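You operate a simulated robot arm through the tools that you are given. There is no shell and no other tool. Be economical: measure what you need, move in short steps, check, and stop when the job is done.

You are at the controls of a simulated robot arm. One attempt, no reset.

TASK
Put the board with two panels on the top of the yellow cupboard. Then take the round lump with white band on the top of the brown bench and put it away on the top of bench with grey top. Then take the low blue pot marked oil size and leave it on the top of the white stand. Then take the small ochre block and leave it in the carton marked fragile. Then take the sanding block marked fine and put it in the well of the upturned console. Then put the jar marked rosin on the top of the low pine table away on the shelf four of the green rack. Then take the small frame of pale pine on the top of the low pine table and put it away on the top of the brown bench. Keep to this order. Set down upright: board with two panels, jar marked rosin.

The check looks at the end state, three seconds after you hand in, the way a careful person would. Anything else that was tipped, shoved, dropped, spilled or broken makes it a failure.

THE ROBOT
A 7-joint arm with a two-finger parallel gripper on a trunk, on a base that drives. Base frame: it is fixed to the floor where the robot stands at the start and does not move with it; the origin is under the middle of the robot, x ahead of it, y to its left, z up; the surface under the hand at the start is at about z = 95. Lengths are in cm, angles in degrees, forces in N, time in s.
With the tool pointing down near the work surface it reaches from about 28 to 70 cm from the robot's upright axis, wherever it stands. Its first joint turns from -166.0 to 166.0 degrees. Places, roughly: board with two panels (15x8x12 cm) [50, -10, 100]; carton marked fragile [0, -200, 100]; jar marked rosin [275, 125, 75]; low blue pot marked oil size [25, 50, 100]; round lump with white band (5x5x2 cm) [50, 20, 100]; sanding block marked fine [50, 125, 100]; shelf four of the green rack (94x23 cm) [278, 438, 128]; small frame of pale pine [275, 150, 75]; small ochre block (6x5x3 cm) [30, 60, 100]; top of bench with grey top [380, -370, 90]; top of the brown bench [70, 30, 100]; top of the white stand [410, 90, 80]; top of the yellow cupboard [-60, -240, 140]; well of the upturned console [420, -50, 90]. Payload 3.43 kg.
Tool frame: the origin (TCP) lies between the finger pads and is the grasp point; the fingertips stand 3 cm ahead of it; z points along the fingers, y is the line along which they close. Largest opening 9.4 cm; finger width 2.8, thickness 1; the body of the gripper, 5 by 9.6 cm, starts 5.5 cm behind the TCP.
Orientation is that of the tool frame in the base frame, as a unit quaternion [x, y, z, w]. With the fingers straight down and closing along the base's y, the tool's x points along the base's -x, its y along +y and its z along -z.

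THE INTERFACE
- The arm moves only by the tool apply_moves. Its argument "rows" is a list of rows, each a list of 3 entries, a list of its own where there are three numbers: the shift along the tool's x, y, z in cm, then the turn, a rotation vector about the tool's x, y, z in degrees, then the gripper command, from -1 (shut) to 1 (fully open), values between in proportion. In form: [[[x, y, z], [wx, wy, wz], fingers], ...]. A call has 1 to 20 rows; each row is the pose to reach, as a shift and turn from the pose commanded when the call began, along the tool's axes at that moment. Rows are played at 5 a second. More than 5 cm and 8.6 degrees between two rows, or a gripper value outside its range, and nothing of the call is played. A pose out of reach is approached as far as the arm can. The call stops where the force on the tool passes 40 N (or 10 N more than at its start, if that is more) or the arm is blocked; 0.2 s more then pass. Each finger travels about 10.8 cm/s and halts on what it meets, pressing with about 42 N; the grip force reading is that of the motor and also rises with nothing between the fingers. The clock runs only during rows and for 0.2 s after the last one: add rows that repeat a pose to give the fingers time. The reply holds the time, the measured pose of the TCP, the force on the tool along the base axes, the opening and the grip force, in the units named above and with some noise, with the torque about the TCP (base axes, N m) and any sound that the robot's microphone picked up, and new pictures: "show" is both (left out), scene, wrist or none.
- Cameras (640 x 400 px; columns grow to the right, rows downward): "scene" is now at [38.37, -1.34, 136.36]; the picture's right is [-0.04, -0.62, 0.78], its down [-0.44, 0.72, 0.54] and it looks along [-0.90, -0.32, -0.30] (base axes); focal length 214 px, centre (320, 200). "wrist" rides on the gripper at [7.6, 1.4, -10.3] in the tool frame; the picture's right is [-0.18, 0.98, 0.00], its down [-0.75, -0.14, -0.64] and it looks along [-0.63, -0.12, 0.77] (tool axes); focal length 243 px, centre (320, 200). There is no depth. A picture from a camera that has moved, and an enlarged one, comes with that camera's place and axes in the base frame and with its lens. The place of the scene camera against the robot may be out by one fixed shift of up to 2.5 cm in any direction.
- lift_body(by): slides the trunk up (or, below 0, down) by that many cm; the arm and the scene camera ride with it, the base frame stays. It gives what a move gives, with no picture.
- base_move(legs): drives the robot by 1 to 6 legs, each [ahead, left, turn to the left] in cm, cm and degrees, along the robot's own axes; the way and the turn of a leg run together, so that a leg with both is an arc; at most 150 cm and 180 degrees a leg. The arm and the cameras ride along, it lands a little off, and it stops where it bumps. It gives what a move gives, and a new picture of the scene camera.
- pan_tilt(pan, tilt): turns the head with the scene camera to pan (to the left, within 80 degrees either way) and tilt (down, from -29 to 69), counted from straight ahead of the robot. It gives what a move gives, and a new picture of the scene camera.
- zoom(camera, box): a new picture of the part [left, top, right, bottom] of that camera's present view, enlarged. No time passes.
- sign_off(): hands the job in; it is judged then, once.

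Work in short steps. Places have to be worked out from the pictures, the camera data and where the tool is seen: move nearer, look again, correct. Check each grasp and each placing, and mend what went wrong. You have 207 turns and 260 pictures in all, those below and enlarged ones among them. Open the gripper and draw the arm clear of the work before you hand the job in, unless the task says otherwise; then end with one line.

The tools are called after "Emit:" by a JSON object that holds its "fn" and its "kwargs". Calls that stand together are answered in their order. apply_moves: Moves the arm, as the interface text tells. Its arguments: {"type":"object","properties":{"rows":{"type":"array","items":{"type":"array"}},"show":{"type":"string","enum":["both","scene","wrist","none"]}},"required":["rows"]} The other tools are called the same way: lift_body (by) slides the trunk up or down; base_move (legs) drives the base; pan_tilt (pan, tilt) turns the head that bears the scene camera; zoom (camera, box) takes an enlarged picture of a part of a camera's view; sign_off () hands the job in.

At the start:

```text
time: 0.0
position: [36.13, 3.97, 125.58]
ee_rot: [0.032, 0.999, 0.003, 0.002]
contact_force: [-0.6, -4.9, -1.8]
torque: [0.46, -0.1, -0.08]
grip_width: 9.39
grasp_force: 0.1
trunk travel left (down, up): [-27.5, 31.5]
robot x, y, heading: [-2.93, -1.51, -3.5]
head pan, tilt: [-52.0, 61.4]
```

scene: 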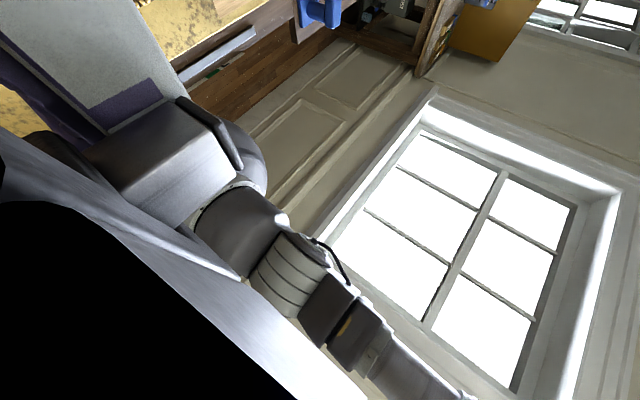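
wrist: 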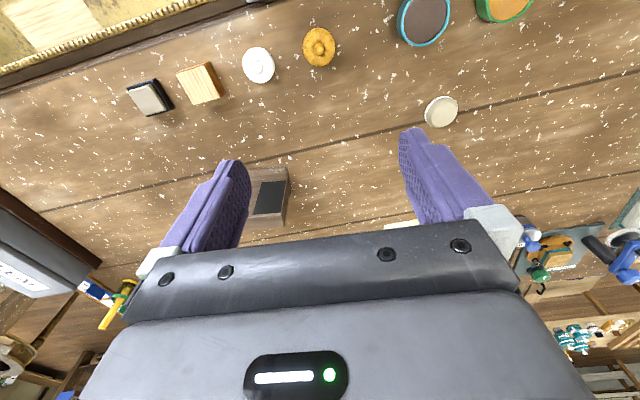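

The scene camera is looking oddly to the side; I turn the head to look ahead and down at the bench.

Emit:
{"fn": "pan_tilt", "kwargs": {"pan": 0, "tilt": 40}}

```text
time: 1.2
position: [35.89, 3.21, 125.62]
ee_rot: [0.032, 0.999, 0.007, 0.001]
contact_force: [1.4, 0.3, 0.5]
torque: [-0.01, 0.06, 0.02]
grip_width: 9.37
grasp_force: 0.0
trunk travel left (down, up): [-27.5, 31.5]
robot x, y, heading: [-2.68, -1.74, -3.5]
head pan, tilt: [0.0, 40.0]
camera scene: at [41.52, 2.82, 131.89], right [-0.06, -1.0, -0.01], down [-0.77, 0.04, 0.64], along [-0.64, 0.05, -0.77], focal length 214 px, centre (320, 200)
```

scene: 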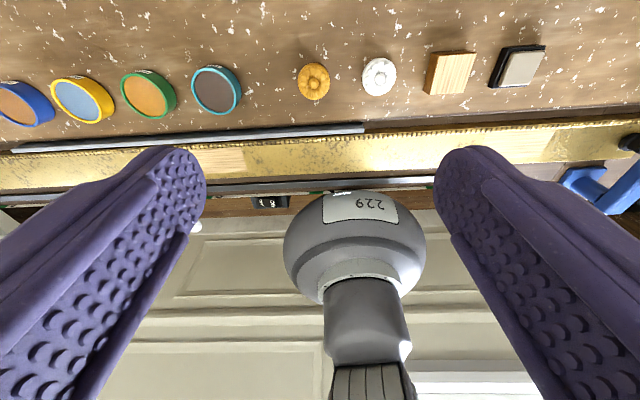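

The scene camera seems to sit beside the hand; I tilt it the other way to view ahead.

Emit:
{"fn": "pan_tilt", "kwargs": {"pan": 0, "tilt": -29}}

Emit:
{"fn": "zoom", "kwargs": {"camera": "wrist", "box": [0, 0, 640, 400]}}

```text
time: 2.6
position: [36.02, 3.31, 125.56]
ee_rot: [0.033, 0.999, 0.007, 0.0]
contact_force: [0.6, -0.5, -0.4]
torque: [-0.01, -0.02, -0.01]
grip_width: 9.4
grasp_force: 0.0
trunk travel left (down, up): [-27.5, 31.5]
robot x, y, heading: [-3.2, -1.48, -3.3]
head pan, tilt: [0.0, -28.6]
camera scene: at [51.87, 2.14, 133.72], right [-0.06, -1.0, -0.01], down [-0.87, 0.06, -0.48], along [0.48, -0.02, -0.88], focal length 214 px, centre (320, 200)
```

scene: 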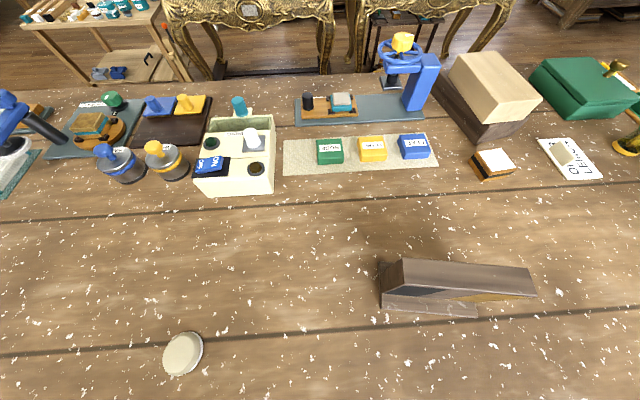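

```text
1.00 times, centred on (320, 200) of wrist (not enlarged: the box is as wide or as high as the picture)
camera zoom: at [28.6, 5.11, 135.86], right [0.25, 0.97, 0.01], down [0.74, -0.2, 0.64], along [0.62, -0.15, -0.77], focal length 243 px, centre (320, 200)
```

zoom: 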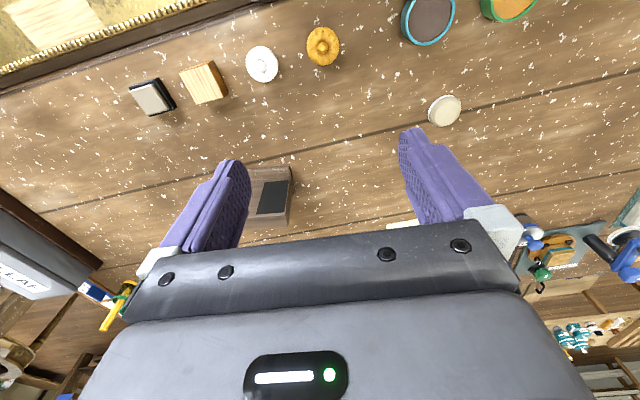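

The board stands near (54,-13); the lump near (49,22). I enlarge the board in both cameras.

Emit:
{"fn": "zoom", "kwargs": {"camera": "scene", "box": [340, 220, 580, 370]}}

Emit:
{"fn": "zoom", "kwargs": {"camera": "wrist", "box": [180, 140, 340, 240]}}

```text
2.67 times, centred on (460, 295) of scene
camera zoom: at [51.87, 2.14, 133.72], right [-0.06, -1.0, -0.01], down [-0.87, 0.06, -0.48], along [0.48, -0.02, -0.88], focal length 572 px, centre (-53, -53)
```

zoom: 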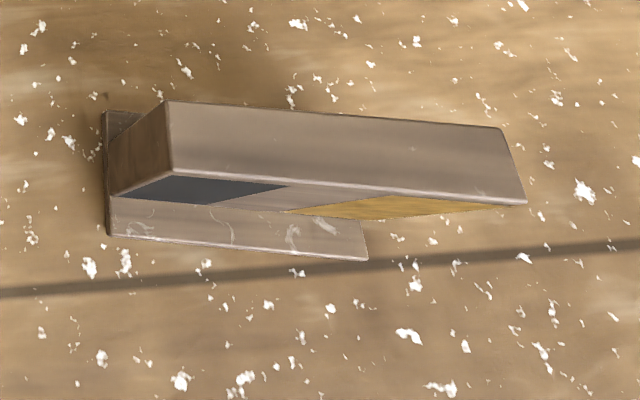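

```text
4.00 times, centred on (260, 190) of wrist
camera zoom: at [28.6, 5.11, 135.86], right [0.25, 0.97, 0.01], down [0.74, -0.2, 0.64], along [0.62, -0.15, -0.77], focal length 970 px, centre (560, 240)
```

zoom: 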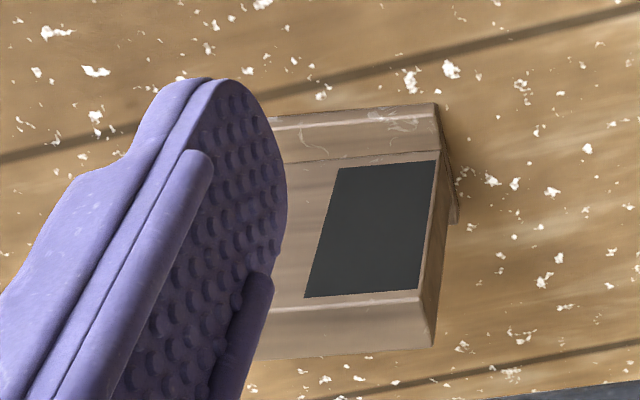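

The wrist camera puts the board's top around centre (53.5,-14.3), turned about -8°; the upright is about 3 cm thick with top at z≈107. I move above it and turn the fingers so they close across its thickness.

Emit:
{"fn": "apply_moves", "kwargs": {"rows": [[[-1.86, -1.64, 0.7], [0, 0, -8.5], 1], [[-3.72, -3.28, 1.4], [0, 0, -17], 1], [[-5.58, -4.92, 2.1], [0, 0, -25.5], 1], [[-7.44, -6.56, 2.8], [0, 0, -34], 1], [[-9.3, -8.2, 3.5], [0, 0, -42.5], 1], [[-11.16, -9.84, 4.2], [0, 0, -51], 1], [[-13.02, -11.48, 4.9], [0, 0, -59.5], 1], [[-14.88, -13.12, 5.6], [0, 0, -68], 1], [[-16.74, -14.76, 6.3], [0, 0, -76.5], 1], [[-18.6, -16.4, 7], [0, 0, -85], 1], [[-18.6, -16.4, 7], [0, 0, -85], 1]]}}

```text
time: 5.0
position: [53.89, -14.18, 118.35]
ee_rot: [-0.652, 0.758, 0.004, 0.006]
contact_force: [-1.0, -0.8, -0.5]
torque: [0.02, -0.02, -0.04]
grip_width: 9.39
grasp_force: 0.0
trunk travel left (down, up): [-27.5, 31.5]
robot x, y, heading: [-3.07, -1.76, -3.5]
head pan, tilt: [0.0, -28.6]
camera scene: at [57.06, 0.45, 126.64], right [0.99, -0.15, 0.0], down [-0.13, -0.86, -0.49], along [0.07, 0.49, -0.87], focal length 214 px, centre (320, 200)
camera wrist: at [51.48, -21.63, 128.51], right [-0.94, 0.33, 0.0], down [0.25, 0.72, 0.65], along [0.21, 0.62, -0.76], focal length 243 px, centre (320, 200)
```

scene: 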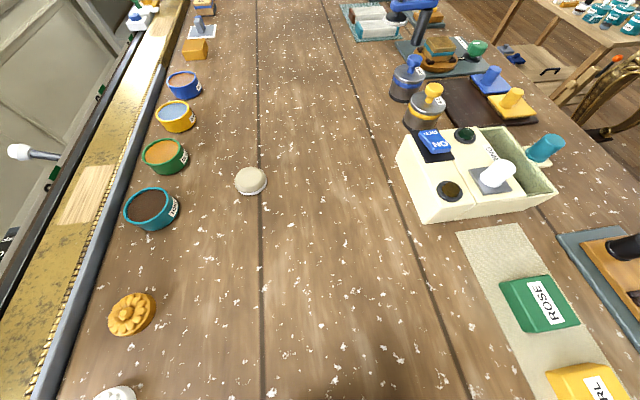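
wrist: 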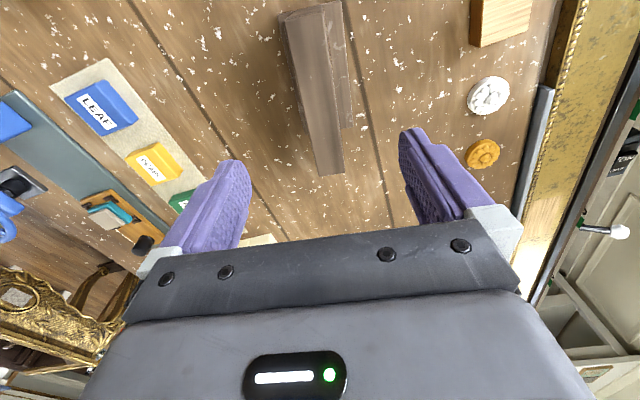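

I enlarge the wrist view of the board to judge the alignment.

Emit:
{"fn": "zoom", "kwargs": {"camera": "wrist", "box": [240, 0, 400, 190]}}

```text
2.11 times, centred on (320, 95) of wrist
camera zoom: at [51.48, -21.63, 128.51], right [-0.94, 0.33, 0.0], down [0.25, 0.72, 0.65], along [0.21, 0.62, -0.76], focal length 511 px, centre (320, 421)
```

zoom: 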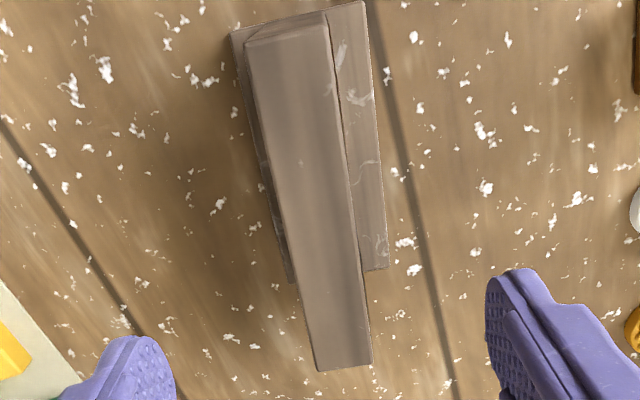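

TCP is centred over the board within a few mm. I descend to about z=103.5 and close.

Emit:
{"fn": "apply_moves", "kwargs": {"rows": [[[0, 0, 3], [0, 0, 0], 1], [[0, 0, 6], [0, 0, 0], 1], [[0, 0, 9], [0, 0, 0], 1], [[0, 0, 12], [0, 0, 0], 1], [[0, 0, 14.5], [0, 0, 0], 1], [[0, 0, 14.5], [0, 0, 0], -0.3], [[0, 0, 14.5], [0, 0, 0], -1], [[0, 0, 14.5], [0, 0, 0], -1], [[0, 0, 14.5], [0, 0, 0], -1], [[0, 0, 14.5], [0, 0, 0], -1]], "show": "wrist"}}

```text
time: 7.2
position: [53.63, -13.92, 104.08]
ee_rot: [-0.651, 0.759, 0.004, 0.005]
contact_force: [0.2, -0.2, 0.5]
torque: [0.01, 0.01, 0.02]
grip_width: 3.4
grasp_force: 42.1
trunk travel left (down, up): [-27.5, 31.5]
robot x, y, heading: [-2.97, -1.84, -3.3]
head pan, tilt: [0.0, -28.6]
camera wrist: at [51.21, -21.21, 114.24], right [-0.94, 0.33, 0.0], down [0.25, 0.72, 0.65], along [0.21, 0.62, -0.76], focal length 243 px, centre (320, 200)
```

wrist: 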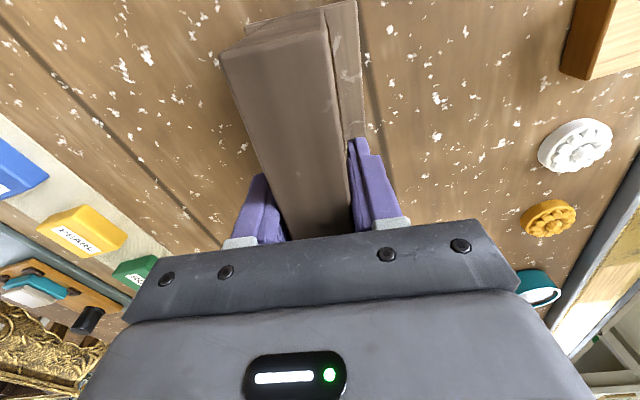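

Held (3.4 cm). I lift straight up a little and check.

Emit:
{"fn": "apply_moves", "kwargs": {"rows": [[[0, 0, -1], [0, 0, 0], -1], [[0, 0, -2], [0, 0, 0], -1], [[0, 0, -4], [0, 0, 0], -1], [[0, 0, -7], [0, 0, 0], -1], [[0, 0, -10], [0, 0, 0], -1], [[0, 0, -13], [0, 0, 0], -1], [[0, 0, -16], [0, 0, 0], -1]]}}

```text
time: 8.8
position: [53.53, -14.1, 120.08]
ee_rot: [-0.651, 0.759, 0.004, 0.004]
contact_force: [0.6, 0.2, -2.7]
torque: [-0.01, 0.03, 0.01]
grip_width: 3.42
grasp_force: 42.0
trunk travel left (down, up): [-27.5, 31.5]
robot x, y, heading: [-3.4, -1.34, -3.3]
head pan, tilt: [0.0, -28.6]
camera scene: at [56.68, 0.56, 128.32], right [0.99, -0.15, 0.0], down [-0.13, -0.86, -0.49], along [0.07, 0.49, -0.87], focal length 214 px, centre (320, 200)
camera wrist: at [51.05, -21.51, 130.2], right [-0.94, 0.33, 0.0], down [0.25, 0.72, 0.65], along [0.21, 0.62, -0.76], focal length 243 px, centre (320, 200)
```

scene: 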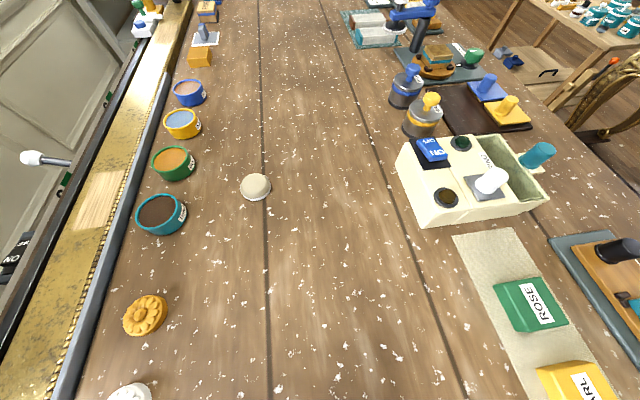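
wrist: 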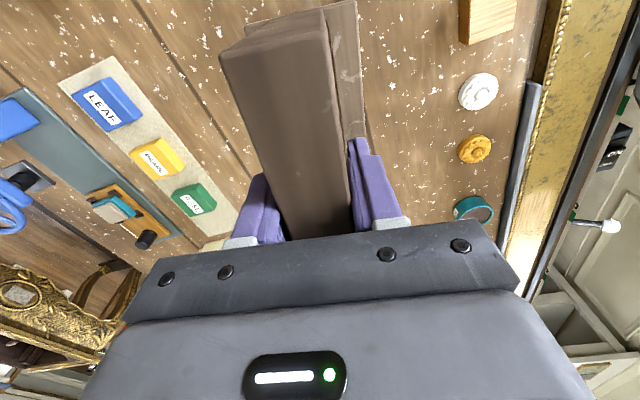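

The board is held. I raise the trunk for travel height and retract the hand toward the robot.

Emit:
{"fn": "lift_body", "kwargs": {"by": 31}}

Emit:
{"fn": "apply_moves", "kwargs": {"rows": [[[-1, 4, 0], [0, 0, 0], -1], [[-2, 8, 0], [0, 0, 0], -1], [[-3.5, 11, 0], [0, 0, 0], -1], [[-5, 14, 0], [0, 0, 0], -1], [[-7, 17, 0], [0, 0, 0], -1], [[-9, 20, 0], [0, 0, 0], -1]], "show": "none"}}

Emit:
{"fn": "pan_tilt", "kwargs": {"pan": 80, "tilt": 50}}

```text
time: 11.9
position: [54.6, -13.82, 150.55]
ee_rot: [-0.652, 0.759, 0.007, 0.001]
contact_force: [0.0, -0.2, -3.3]
torque: [-0.01, -0.01, 0.01]
grip_width: 3.42
grasp_force: 41.7
trunk travel left (down, up): [-58.5, 0.5]
robot x, y, heading: [-3.21, -1.53, -3.4]
head pan, tilt: [0.0, -28.6]
```

```text
time: 13.3
position: [36.2, -2.05, 151.23]
ee_rot: [-0.652, 0.759, 0.005, 0.001]
contact_force: [-0.4, 0.8, -2.9]
torque: [0.02, -0.04, 0.0]
grip_width: 3.4
grasp_force: 42.2
trunk travel left (down, up): [-58.5, 0.5]
robot x, y, heading: [-2.98, -1.55, -3.1]
head pan, tilt: [0.0, -28.6]
```

```text
time: 14.8
position: [36.42, -2.32, 151.07]
ee_rot: [-0.651, 0.759, 0.006, 0.001]
contact_force: [-0.3, 0.3, -2.8]
torque: [-0.02, 0.02, 0.04]
grip_width: 3.4
grasp_force: 42.0
trunk travel left (down, up): [-58.5, 0.5]
robot x, y, heading: [-2.48, -1.78, -3.4]
head pan, tilt: [80.0, 50.0]
camera scene: at [30.36, 1.89, 164.62], right [0.17, -0.02, -0.99], down [0.65, -0.75, 0.12], along [-0.74, -0.66, -0.11], focal length 214 px, centre (320, 200)
```

scene: 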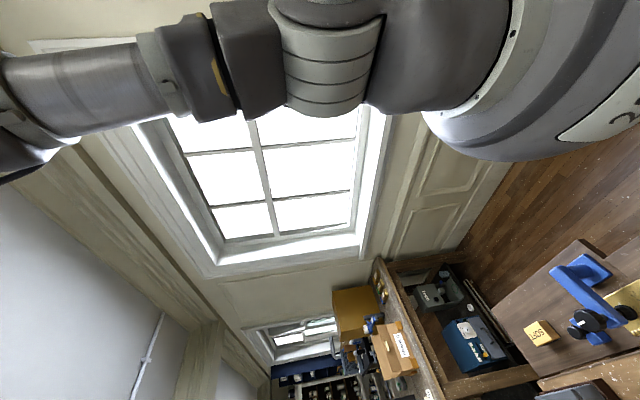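

The yellow cupboard is seen on a table in the -y direction, with the carton before it. I back off from the bench and turn to face it.

Emit:
{"fn": "base_move", "kwargs": {"legs": [[-30, 0, 0], [0, 0, -95]]}}

```text
time: 20.9
position: [-37.11, -38.85, 151.17]
ee_rot: [0.116, 0.993, 0.002, 0.005]
contact_force: [-0.1, 0.8, -3.0]
torque: [0.01, 0.0, 0.02]
grip_width: 3.43
grasp_force: 41.8
trunk travel left (down, up): [-58.5, 0.5]
robot x, y, heading: [-33.08, 0.23, -97.8]
head pan, tilt: [80.0, 50.0]
camera scene: at [-31.4, -32.41, 164.63], right [-0.03, -0.16, -0.99], down [-0.8, -0.59, 0.12], along [-0.6, 0.79, -0.11], focal length 214 px, centre (320, 200)
```

scene: 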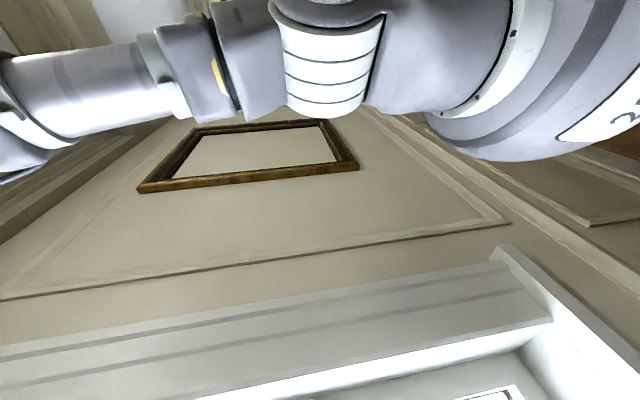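

Emit:
{"fn": "pan_tilt", "kwargs": {"pan": -75, "tilt": 0}}

```text
time: 23.3
position: [-37.08, -38.93, 151.14]
ee_rot: [0.116, 0.993, 0.003, 0.004]
contact_force: [0.8, -0.5, -2.6]
torque: [-0.01, 0.02, 0.0]
grip_width: 3.41
grasp_force: 41.9
trunk travel left (down, up): [-58.5, 0.5]
robot x, y, heading: [-33.46, 0.37, -97.9]
head pan, tilt: [-75.0, 0.0]
camera scene: at [-27.54, -50.03, 163.58], right [-0.07, -0.26, 0.96], down [-0.97, 0.23, -0.01], along [-0.22, -0.94, -0.27], focal length 214 px, centre (320, 200)
```

scene: 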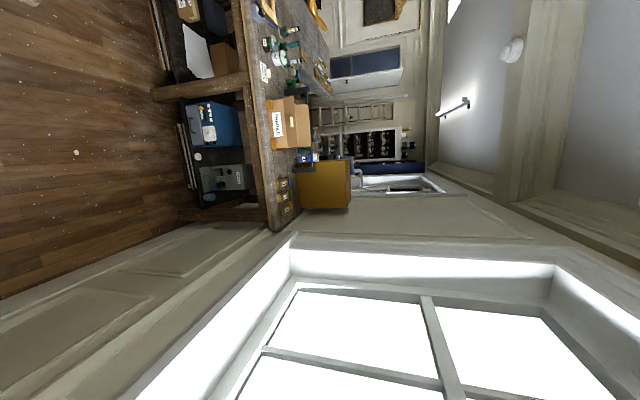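

The table's front edge is around y=-175 and the cupboard front around y=-220, x from about -36 to -74. I drive toward it and stop short.

Emit:
{"fn": "base_move", "kwargs": {"legs": [[115, 0, 0], [0, 0, 8]]}}

```text
time: 29.9
position: [-46.59, -155.93, 151.09]
ee_rot: [0.041, 0.999, 0.004, 0.004]
contact_force: [0.9, 0.0, -3.5]
torque: [0.0, -0.01, 0.01]
grip_width: 3.42
grasp_force: 42.4
trunk travel left (down, up): [-58.5, 0.5]
robot x, y, heading: [-48.5, -116.31, -89.4]
head pan, tilt: [-75.0, 0.0]
camera scene: at [-35.49, -165.64, 163.57], right [-0.03, -0.26, 0.96], down [-1.0, 0.08, -0.01], along [-0.08, -0.96, -0.27], focal length 214 px, centre (320, 200)
```

scene: 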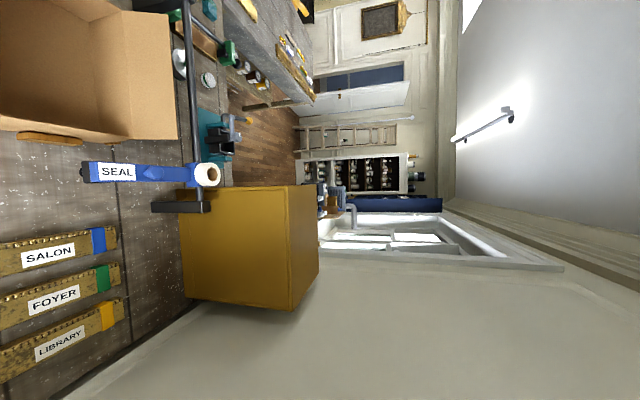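

Cupboard top spans roughly x -38..-72, y -219..-241, z≈140. I drive ahead further, near to the table edge, and look again with the wrist camera.

Emit:
{"fn": "base_move", "kwargs": {"legs": [[28, -3, 0]]}}

Emit:
{"fn": "zoom", "kwargs": {"camera": "wrist", "box": [0, 0, 640, 400]}}

```text
time: 31.8
position: [-49.25, -183.47, 150.96]
ee_rot: [0.039, 0.999, 0.003, 0.004]
contact_force: [-0.3, -0.3, -3.0]
torque: [-0.02, 0.0, 0.0]
grip_width: 3.4
grasp_force: 41.7
trunk travel left (down, up): [-58.5, 0.5]
robot x, y, heading: [-51.26, -144.33, -88.9]
head pan, tilt: [-75.0, 0.0]
camera scene: at [-38.07, -193.21, 163.54], right [-0.03, -0.27, 0.96], down [-1.0, 0.08, -0.01], along [-0.07, -0.96, -0.27], focal length 214 px, centre (320, 200)
```

scene: 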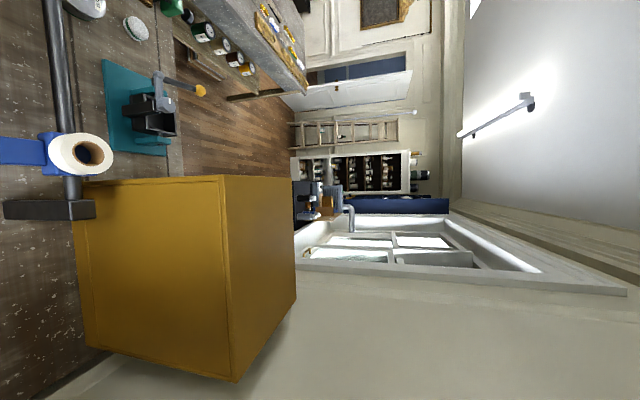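

```text
1.00 times, centred on (320, 200) of wrist (not enlarged: the box is as wide or as high as the picture)
camera zoom: at [-56.62, -181.54, 161.26], right [0.26, 0.97, 0.01], down [0.73, -0.2, 0.65], along [0.63, -0.16, -0.76], focal length 243 px, centre (320, 200)
```

zoom: 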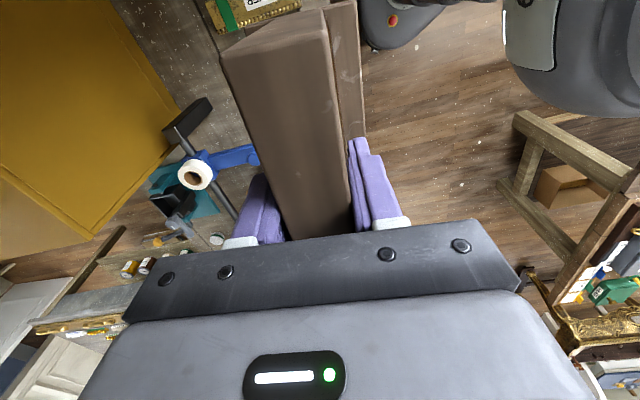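

I check the cupboard corner more carefully in both cameras.

Emit:
{"fn": "zoom", "kwargs": {"camera": "wrist", "box": [0, 140, 160, 240]}}

Emit:
{"fn": "zoom", "kwargs": {"camera": "scene", "box": [60, 150, 320, 390]}}

```text
4.00 times, centred on (80, 190) of wrist
camera zoom: at [-56.62, -181.54, 161.26], right [0.26, 0.97, 0.01], down [0.73, -0.2, 0.65], along [0.63, -0.16, -0.76], focal length 970 px, centre (1280, 240)
```

zoom: 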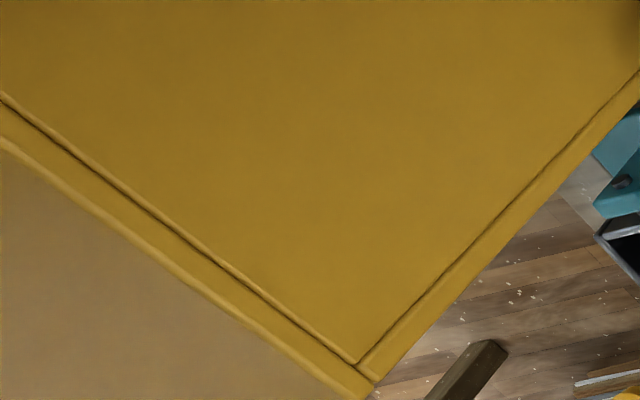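

```text
1.67 times, centred on (190, 270) of scene
camera zoom: at [-38.07, -193.21, 163.54], right [-0.03, -0.27, 0.96], down [-1.0, 0.08, -0.01], along [-0.07, -0.96, -0.27], focal length 358 px, centre (537, 83)
```

zoom: 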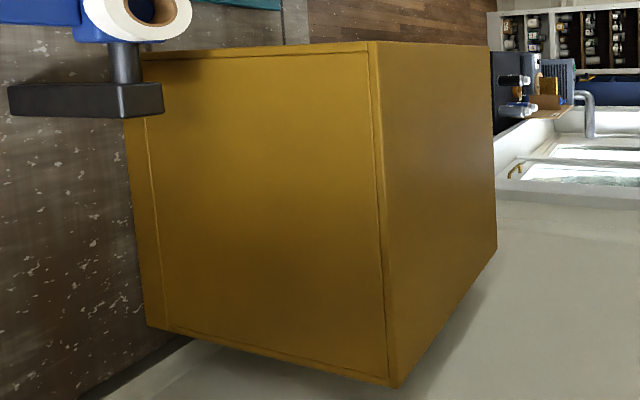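

Estimates put the top at about 137–140 and the front edge near y≈-219..-222. I raise 4 cm and extend the arm partway, then remeasure.

Emit:
{"fn": "apply_moves", "kwargs": {"rows": [[[0, 0, -2], [0, 0, 0], -1], [[0, 0, -4], [0, 0, 0], -1], [[0.3, -4, -4], [0, 0, 0], -1], [[0.6, -8, -4], [0, 0, 0], -1], [[1, -12, -4], [0, 0, 0], -1], [[1.2, -16, -4], [0, 0, 0], -1], [[1.5, -20, -4], [0, 0, 0], -1], [[1.8, -24, -4], [0, 0, 0], -1]]}}

```text
time: 33.6
position: [-52.95, -207.33, 154.56]
ee_rot: [0.039, 0.999, 0.005, 0.005]
contact_force: [-0.9, -0.9, -2.9]
torque: [0.06, -0.02, -0.02]
grip_width: 3.42
grasp_force: 42.1
trunk travel left (down, up): [-58.5, 0.5]
robot x, y, heading: [-51.2, -144.08, -89.4]
head pan, tilt: [-75.0, 0.0]
camera scene: at [-41.77, -217.03, 167.05], right [-0.03, -0.27, 0.96], down [-1.0, 0.08, -0.01], along [-0.07, -0.96, -0.27], focal length 214 px, centre (320, 200)
camera wrist: at [-60.31, -205.35, 164.78], right [0.26, 0.97, 0.01], down [0.73, -0.21, 0.65], along [0.63, -0.16, -0.76], focal length 243 px, centre (320, 200)
```

scene: 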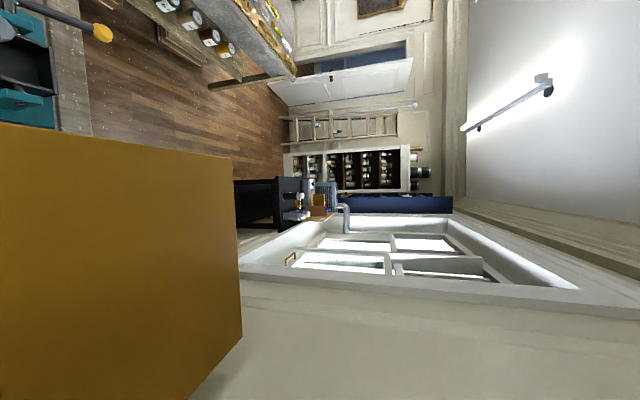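
wrist: 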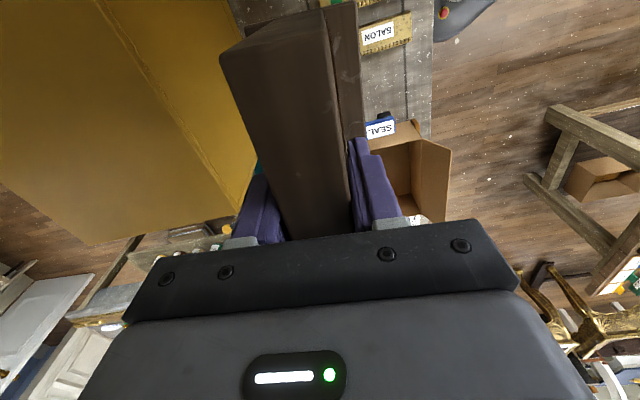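

The two wrist sights suggest the top is lower than listed (~134). I zoom to refine.

Emit:
{"fn": "zoom", "kwargs": {"camera": "wrist", "box": [60, 120, 260, 260]}}

```text
2.86 times, centred on (160, 190) of wrist
camera zoom: at [-60.31, -205.35, 164.78], right [0.26, 0.97, 0.01], down [0.73, -0.21, 0.65], along [0.63, -0.16, -0.76], focal length 693 px, centre (777, 229)
```

zoom: 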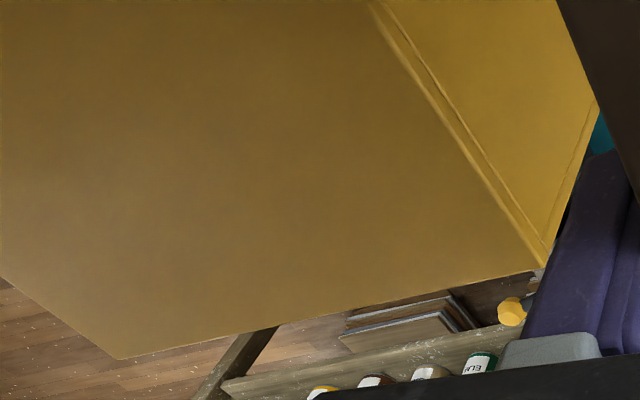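

Combining sights: top z≈134, front edge y≈-226, back ≈-258. I drive about 10 cm nearer to the table and extend the arm.

Emit:
{"fn": "base_move", "kwargs": {"legs": [[10, 0, 0]]}}

Emit:
{"fn": "apply_moves", "kwargs": {"rows": [[[0.3, -4, 0], [0, 0, 0], -1], [[0.6, -8, 0], [0, 0, 0], -1], [[0.9, -12, 0], [0, 0, 0], -1], [[1.2, -16, 0], [0, 0, 0], -1], [[1.2, -18, 0], [0, 0, 0], -1]], "show": "wrist"}}

```text
time: 34.8
position: [-52.65, -216.87, 154.75]
ee_rot: [0.038, 0.999, 0.004, 0.005]
contact_force: [0.6, -1.2, -2.5]
torque: [0.01, -0.02, 0.02]
grip_width: 3.41
grasp_force: 42.2
trunk travel left (down, up): [-58.5, 0.5]
robot x, y, heading: [-51.26, -153.79, -89.1]
head pan, tilt: [-75.0, 0.0]
camera scene: at [-41.51, -226.57, 167.14], right [-0.03, -0.27, 0.96], down [-1.0, 0.08, -0.01], along [-0.07, -0.96, -0.27], focal length 214 px, centre (320, 200)
```

scene: 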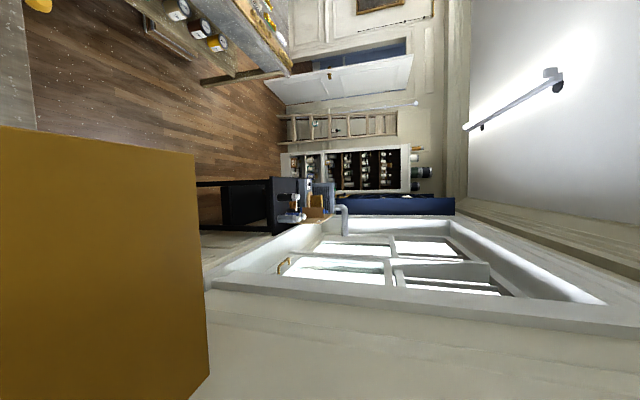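

```text
time: 36.0
position: [-54.03, -224.88, 154.75]
ee_rot: [0.039, 0.999, 0.004, 0.005]
contact_force: [-0.4, -0.2, -3.2]
torque: [-0.02, -0.01, -0.01]
grip_width: 3.41
grasp_force: 42.2
out of reach, approached as far as the arm can: row 3, 4, 5
trunk travel left (down, up): [-58.5, 0.5]
robot x, y, heading: [-51.44, -153.86, -89.3]
head pan, tilt: [-75.0, 0.0]
camera wrist: at [-61.48, -222.99, 164.79], right [0.26, 0.97, 0.01], down [0.73, -0.2, 0.65], along [0.63, -0.16, -0.76], focal length 243 px, centre (320, 200)
```

wrist: 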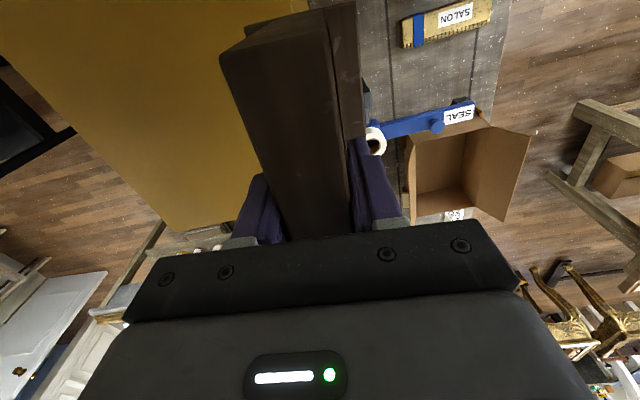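

Reach ends about 71 cm out; I need ~9 cm more. I look back at the base and table edge to see the clearance.

Emit:
{"fn": "pan_tilt", "kwargs": {"pan": 45, "tilt": 10}}

```text
time: 38.0
position: [-53.96, -224.94, 154.74]
ee_rot: [0.038, 0.999, 0.004, 0.005]
contact_force: [0.2, 0.3, -3.5]
torque: [-0.01, 0.0, 0.0]
grip_width: 3.39
grasp_force: 41.8
trunk travel left (down, up): [-58.5, 0.5]
robot x, y, heading: [-51.36, -154.09, -88.8]
head pan, tilt: [45.0, 10.0]
camera scene: at [-43.31, -219.28, 162.95], right [-0.05, -0.7, -0.71], down [-0.99, -0.05, 0.11], along [-0.11, 0.71, -0.69], focal length 214 px, centre (320, 200)
```

scene: 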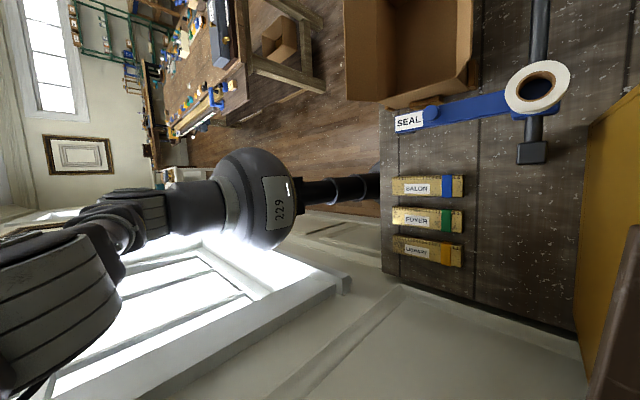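

The column is still ~26 cm from the edge. I inch ahead; the drive stops if it touches.

Emit:
{"fn": "base_move", "kwargs": {"legs": [[4, 0, 0]]}}

```text
time: 38.8
position: [-53.94, -229.16, 154.59]
ee_rot: [0.038, 0.999, 0.004, 0.004]
contact_force: [0.2, -0.7, -3.4]
torque: [0.02, 0.01, 0.0]
grip_width: 3.43
grasp_force: 42.4
trunk travel left (down, up): [-58.5, 0.5]
robot x, y, heading: [-51.11, -158.16, -89.2]
head pan, tilt: [45.0, 10.0]
camera scene: at [-43.22, -223.42, 162.9], right [-0.05, -0.7, -0.71], down [-0.99, -0.05, 0.11], along [-0.11, 0.71, -0.69], focal length 214 px, centre (320, 200)
```

scene: 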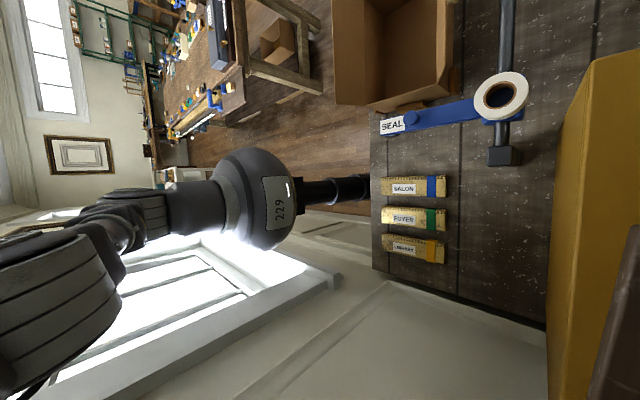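

Emit:
{"fn": "base_move", "kwargs": {"legs": [[5, 0, 0]]}}

```text
time: 39.7
position: [-53.97, -230.31, 154.59]
ee_rot: [0.038, 0.999, 0.005, 0.006]
contact_force: [0.6, -0.5, -3.5]
torque: [0.04, 0.0, 0.04]
grip_width: 3.4
grasp_force: 41.9
trunk travel left (down, up): [-58.5, 0.5]
robot x, y, heading: [-51.11, -159.15, -89.1]
head pan, tilt: [45.0, 10.0]
stopped in leg 1: the robot was blocked; the commanded pose is now the measured one
camera scene: at [-43.17, -224.68, 162.87], right [-0.05, -0.7, -0.71], down [-0.99, -0.05, 0.11], along [-0.11, 0.71, -0.69], focal length 214 px, centre (320, 200)
```

scene: 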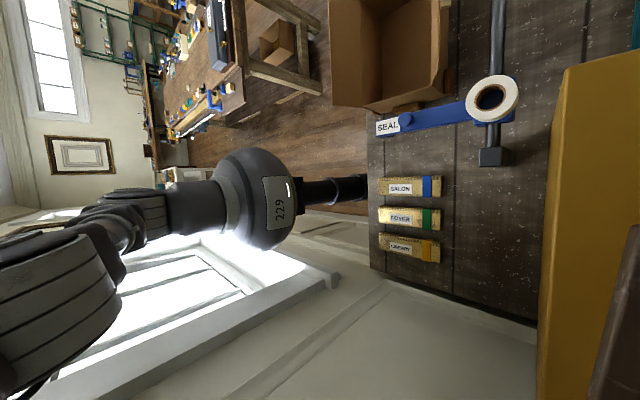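

Blocked at y=-159 (gently). Now lower 8 cm, where the arm reaches further, and extend.

Emit:
{"fn": "apply_moves", "kwargs": {"rows": [[[0, 0, 3], [0, 0, 0], -1], [[0, 0, 6], [0, 0, 0], -1], [[0, 0, 7.5], [0, 0, 0], -1], [[0, -3, 7.5], [0, 0, 0], -1], [[0, -6, 7.5], [0, 0, 0], -1], [[0, -9, 7.5], [0, 0, 0], -1]]}}

```text
time: 41.1
position: [-54.06, -231.98, 146.59]
ee_rot: [0.038, 0.999, 0.005, 0.005]
contact_force: [0.8, -0.2, -3.0]
torque: [0.02, 0.02, 0.0]
grip_width: 3.4
grasp_force: 42.0
out of reach, approached as far as the arm can: row 4, 5, 6
trunk travel left (down, up): [-58.5, 0.5]
robot x, y, heading: [-51.01, -159.11, -89.0]
head pan, tilt: [45.0, 10.0]
camera scene: at [-43.31, -226.26, 154.93], right [-0.05, -0.7, -0.71], down [-0.99, -0.05, 0.11], along [-0.11, 0.71, -0.69], focal length 214 px, centre (320, 200)
camera wrist: at [-61.49, -229.99, 156.77], right [0.26, 0.97, 0.01], down [0.73, -0.2, 0.65], along [0.63, -0.16, -0.76], focal length 243 px, centre (320, 200)
```

scene: 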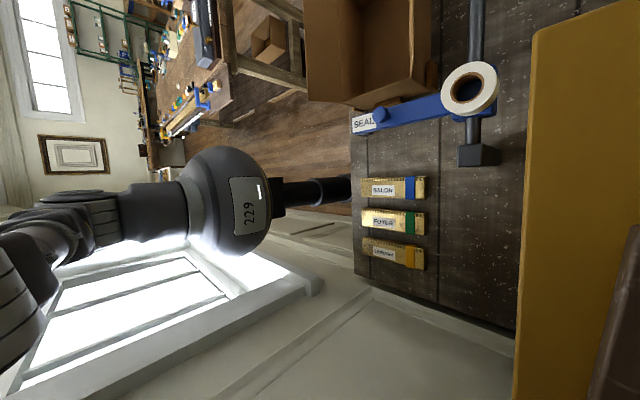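
wrist: 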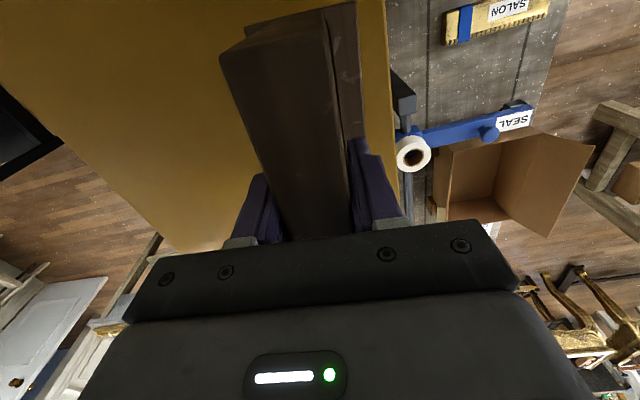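

The foot lies about 3 cm inside the cupboard's front edge — enough. I descend gently.

Emit:
{"fn": "apply_moves", "kwargs": {"rows": [[[0, 0, 0.7], [0, 0, 0], -1], [[0, 0, 1.4], [0, 0, 0], -1], [[0, 0, 2], [0, 0, 0], -1], [[0, 0, 2.3], [0, 0, 0], -1], [[0, 0, 2.6], [0, 0, 0], -1]], "show": "wrist"}}

```text
time: 42.3
position: [-54.11, -231.6, 144.21]
ee_rot: [0.039, 0.999, 0.001, 0.006]
contact_force: [0.1, -1.6, 12.7]
torque: [-0.59, -1.07, -0.07]
grip_width: 3.41
grasp_force: 41.9
trunk travel left (down, up): [-58.5, 0.5]
robot x, y, heading: [-51.32, -159.29, -89.1]
head pan, tilt: [45.0, 10.0]
camera wrist: at [-61.57, -229.5, 154.41], right [0.26, 0.97, 0.01], down [0.73, -0.2, 0.65], along [0.63, -0.16, -0.76], focal length 243 px, centre (320, 200)
```

wrist: 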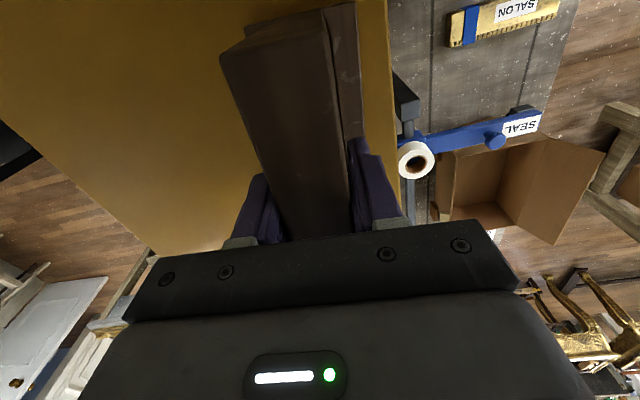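

Contact felt (16 N). I open the fingers and rise.

Emit:
{"fn": "apply_moves", "kwargs": {"rows": [[[0, 0, -0.2], [0, 0, 0], -0.2], [[0, 0, -0.2], [0, 0, 0], 0.3], [[0, 0, -0.2], [0, 0, 0], 0.8], [[0, 0, -0.2], [0, 0, 0], 0.8], [[0, 0, -2.5], [0, 0, 0], 0.8], [[0, 0, -5], [0, 0, 0], 0.8], [[0, 0, -8], [0, 0, 0], 0.8], [[0, 4, -11], [0, 0, 0], 0.8], [[0, 8, -12], [0, 0, 0], 0.8]]}}

```text
time: 44.3
position: [-53.76, -228.98, 157.63]
ee_rot: [0.039, 0.999, 0.005, 0.004]
contact_force: [-0.2, 0.0, -0.6]
torque: [-0.03, 0.01, 0.0]
grip_width: 8.48
grasp_force: 0.1
out of reach, approached as far as the arm can: row 7, 8, 9
trunk travel left (down, up): [-58.5, 0.5]
robot x, y, heading: [-50.99, -158.88, -89.0]
head pan, tilt: [45.0, 10.0]
camera scene: at [-43.05, -223.38, 165.98], right [-0.05, -0.7, -0.72], down [-0.99, -0.05, 0.11], along [-0.11, 0.72, -0.69], focal length 214 px, centre (320, 200)
camera wrist: at [-61.23, -227.11, 167.81], right [0.26, 0.97, 0.01], down [0.73, -0.21, 0.65], along [0.63, -0.16, -0.76], focal length 243 px, centre (320, 200)
```

scene: 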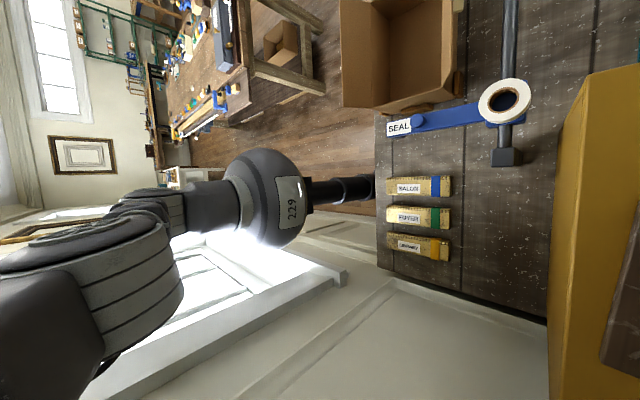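
wrist: 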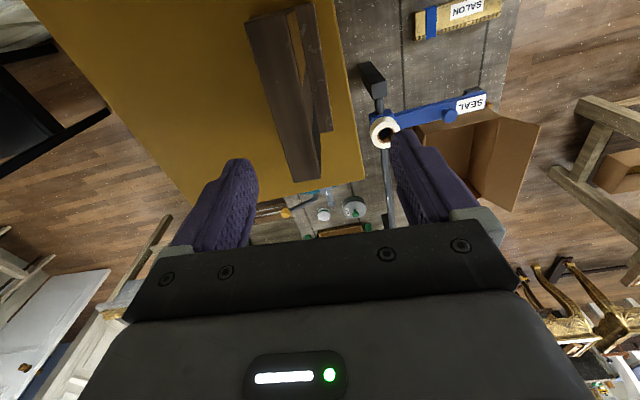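

The board stands on the cupboard. I retract the arm, back away, and drive back toward the brown bench.

Emit:
{"fn": "apply_moves", "kwargs": {"rows": [[[0, 4.5, 0], [0, 0, 0], 0.8], [[0, 9, 0], [0, 0, 0], 0.8], [[0, 13.5, 0], [0, 0, 0], 0.8], [[0, 18, 0], [0, 0, 0], 0.8], [[0, 22.5, 0], [0, 0, 0], 0.8], [[0, 27, 0], [0, 0, 0], 0.8], [[0, 31, 0], [0, 0, 0], 0.8]], "show": "none"}}

Emit:
{"fn": "base_move", "kwargs": {"legs": [[-140, 0, 0], [0, 0, 89]]}}

Emit:
{"fn": "pan_tilt", "kwargs": {"pan": 0, "tilt": -29}}

```text
time: 45.9
position: [-54.13, -225.07, 167.86]
ee_rot: [0.04, 0.999, 0.004, 0.006]
contact_force: [-0.3, 0.3, 0.8]
torque: [-0.06, 0.0, -0.03]
grip_width: 8.45
grasp_force: 0.1
out of reach, approached as far as the arm can: row 1, 2, 3, 4, 5, 6, 7
trunk travel left (down, up): [-58.5, 0.5]
robot x, y, heading: [-51.47, -158.92, -88.9]
head pan, tilt: [45.0, 10.0]
```

```text
time: 56.8
position: [12.93, -20.11, 167.72]
ee_rot: [-0.674, 0.739, 0.006, 0.0]
contact_force: [-0.5, 0.1, 0.1]
torque: [0.0, -0.01, -0.01]
grip_width: 8.48
grasp_force: 0.1
trunk travel left (down, up): [-58.5, 0.5]
robot x, y, heading: [-53.04, -16.02, -0.0]
head pan, tilt: [45.0, 10.0]
camera scene: at [8.14, -10.33, 176.11], right [0.7, -0.06, -0.71], down [0.03, -0.99, 0.11], along [-0.71, -0.1, -0.69], focal length 214 px, centre (320, 200)
```

scene: 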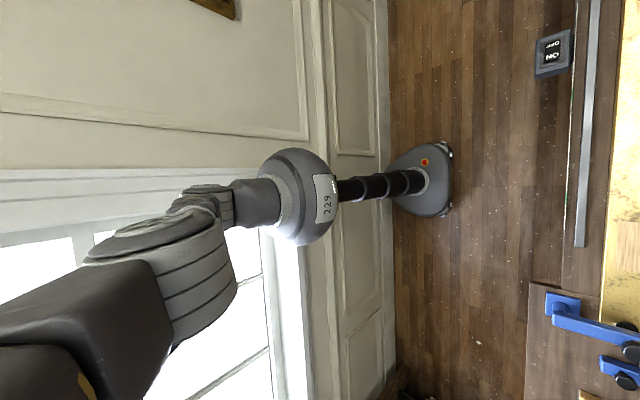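

```text
time: 57.9
position: [12.78, -20.11, 167.81]
ee_rot: [-0.675, 0.738, 0.006, 0.001]
contact_force: [-0.5, 0.6, -1.0]
torque: [0.01, -0.03, 0.01]
grip_width: 8.44
grasp_force: 0.0
trunk travel left (down, up): [-58.5, 0.5]
robot x, y, heading: [-52.79, -16.37, 0.2]
head pan, tilt: [0.0, -28.6]
camera scene: at [15.19, -5.36, 175.97], right [1.0, -0.09, -0.01], down [-0.08, -0.87, -0.49], along [0.04, 0.49, -0.87], focal length 214 px, centre (320, 200)
```

scene: 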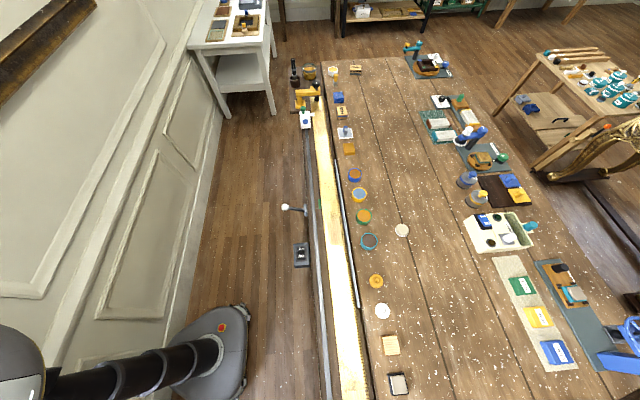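

A good overview. I lower the trunk and pull the arm in before going up to the bench.

Emit:
{"fn": "lift_body", "kwargs": {"by": -31}}

Emit:
{"fn": "apply_moves", "kwargs": {"rows": [[[0, 4.5, 2], [0, 0, 0], 1], [[0, 9, 4], [0, 0, 0], 1], [[0, 13.5, 6], [0, 0, 0], 1], [[0, 18, 8], [0, 0, 0], 1], [[0, 22.5, 10], [0, 0, 0], 1], [[0, 27, 12], [0, 0, 0], 1]], "show": "none"}}

Emit:
{"fn": "base_move", "kwargs": {"legs": [[0, 25, 0], [46, 0, 0]]}}

```text
time: 61.0
position: [12.87, -20.16, 136.79]
ee_rot: [-0.675, 0.738, 0.006, 0.001]
contact_force: [-0.6, -0.5, 0.3]
torque: [-0.01, 0.02, 0.0]
grip_width: 8.44
grasp_force: 0.1
trunk travel left (down, up): [-27.5, 31.5]
robot x, y, heading: [-53.03, -16.47, 0.2]
head pan, tilt: [0.0, -28.6]
```

```text
time: 62.4
position: [13.0, -20.16, 136.74]
ee_rot: [-0.674, 0.738, 0.006, 0.0]
contact_force: [-0.3, 0.8, 0.5]
torque: [0.0, 0.0, 0.01]
grip_width: 9.4
grasp_force: 0.1
out of reach, approached as far as the arm can: row 1, 2, 3, 4, 5, 6
trunk travel left (down, up): [-27.5, 31.5]
robot x, y, heading: [-53.0, -16.5, 0.3]
head pan, tilt: [0.0, -28.6]
```

```text
time: 66.8
position: [58.13, 3.77, 137.27]
ee_rot: [-0.67, 0.742, 0.004, 0.002]
contact_force: [0.1, -0.1, -0.3]
torque: [0.01, -0.04, 0.01]
grip_width: 9.41
grasp_force: 0.0
trunk travel left (down, up): [-27.5, 31.5]
robot x, y, heading: [-7.17, 7.77, -0.4]
head pan, tilt: [0.0, -28.6]
stopped in leg 2: the robot was blocked; the commanded pose is now the measured one
camera scene: at [60.57, 18.4, 145.35], right [1.0, -0.1, 0.0], down [-0.09, -0.87, -0.49], along [0.04, 0.49, -0.87], focal length 214 px, centre (320, 200)
```

scene: 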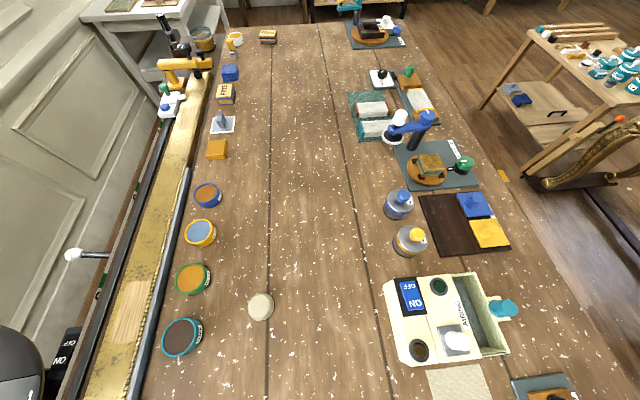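

The base stopped against the bench at x=-7, as near as needed. The lump is near (47,21). I move over it and lower partway.

Emit:
{"fn": "apply_moves", "kwargs": {"rows": [[[-2.7, 2.1, 3], [0, 0, 0], 1], [[-5.4, 4.2, 6], [0, 0, 0], 1], [[-8, 6.4, 9], [0, 0, 0], 1], [[-10.7, 8.5, 12], [0, 0, 0], 1], [[-13.3, 10.7, 15], [0, 0, 0], 1], [[-16, 12.8, 18], [0, 0, 0], 1], [[-16, 12.8, 21], [0, 0, 0], 1], [[-16, 12.8, 24], [0, 0, 0], 1]], "show": "wrist"}}

```text
time: 67.6
position: [62.07, 8.01, 133.81]
ee_rot: [-0.64, 0.767, -0.003, 0.054]
contact_force: [-0.1, 4.5, -3.1]
torque: [-0.42, 0.0, 0.0]
grip_width: 9.39
grasp_force: 0.1
out of reach, approached as far as the arm can: row 1, 2, 3
trunk travel left (down, up): [-27.5, 31.5]
robot x, y, heading: [-7.09, 7.41, -0.2]
head pan, tilt: [0.0, -28.6]
stopped in row 3: the force on the tool passed its limit at 57 N (the readings are from after the stop); the commanded pose is now the measured one
camera wrist: at [58.7, 0.13, 143.29], right [-0.93, 0.36, -0.06], down [0.22, 0.67, 0.71], along [0.29, 0.65, -0.7], focal length 243 px, centre (320, 200)
```

wrist: 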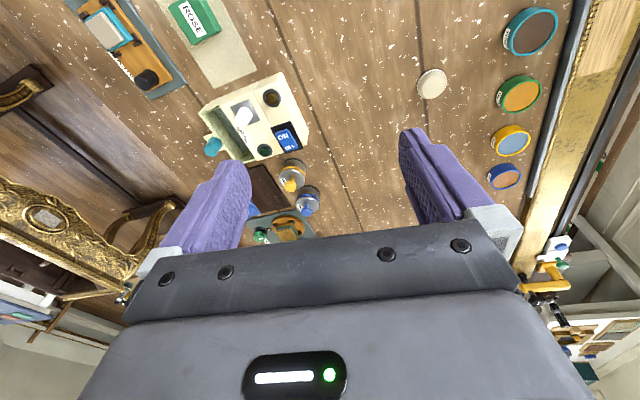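

The arm balks mid-air, maybe a joint limit. I look back at the arm.

Emit:
{"fn": "pan_tilt", "kwargs": {"pan": 70, "tilt": 10}}

```text
time: 69.0
position: [61.93, 8.51, 134.32]
ee_rot: [-0.638, 0.768, -0.008, 0.054]
contact_force: [-0.1, 0.8, 0.8]
torque: [-0.01, 0.0, -0.02]
grip_width: 9.41
grasp_force: 0.1
trunk travel left (down, up): [-27.5, 31.5]
robot x, y, heading: [-7.54, 7.89, -0.1]
head pan, tilt: [70.0, 10.0]
camera scene: at [55.02, 18.71, 145.85], right [0.42, -0.01, -0.91], down [-0.02, -1.0, 0.0], along [-0.91, 0.02, -0.42], focal length 214 px, centre (320, 200)
```

scene: 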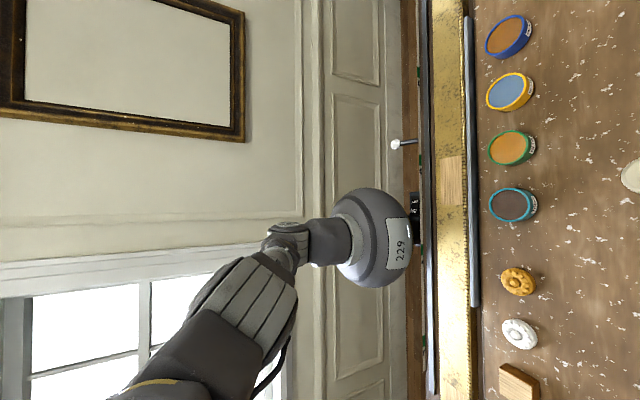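

I test with a straight descent, since the arm seems too high for this stance.

Emit:
{"fn": "apply_moves", "kwargs": {"rows": [[[0, 0, 2], [0, 0, 0], 1], [[0, 0, 4], [0, 0, 0], 1], [[0, 0, 7], [0, 0, 0], 1], [[0, 0, 10], [0, 0, 0], 1]], "show": "none"}}

```text
time: 70.0
position: [62.84, 9.28, 124.39]
ee_rot: [-0.638, 0.768, -0.008, 0.056]
contact_force: [-0.1, -0.5, -0.8]
torque: [-0.02, -0.03, -0.01]
grip_width: 9.4
grasp_force: 0.1
trunk travel left (down, up): [-27.5, 31.5]
robot x, y, heading: [-7.01, 7.99, -0.2]
head pan, tilt: [70.0, 10.0]
```

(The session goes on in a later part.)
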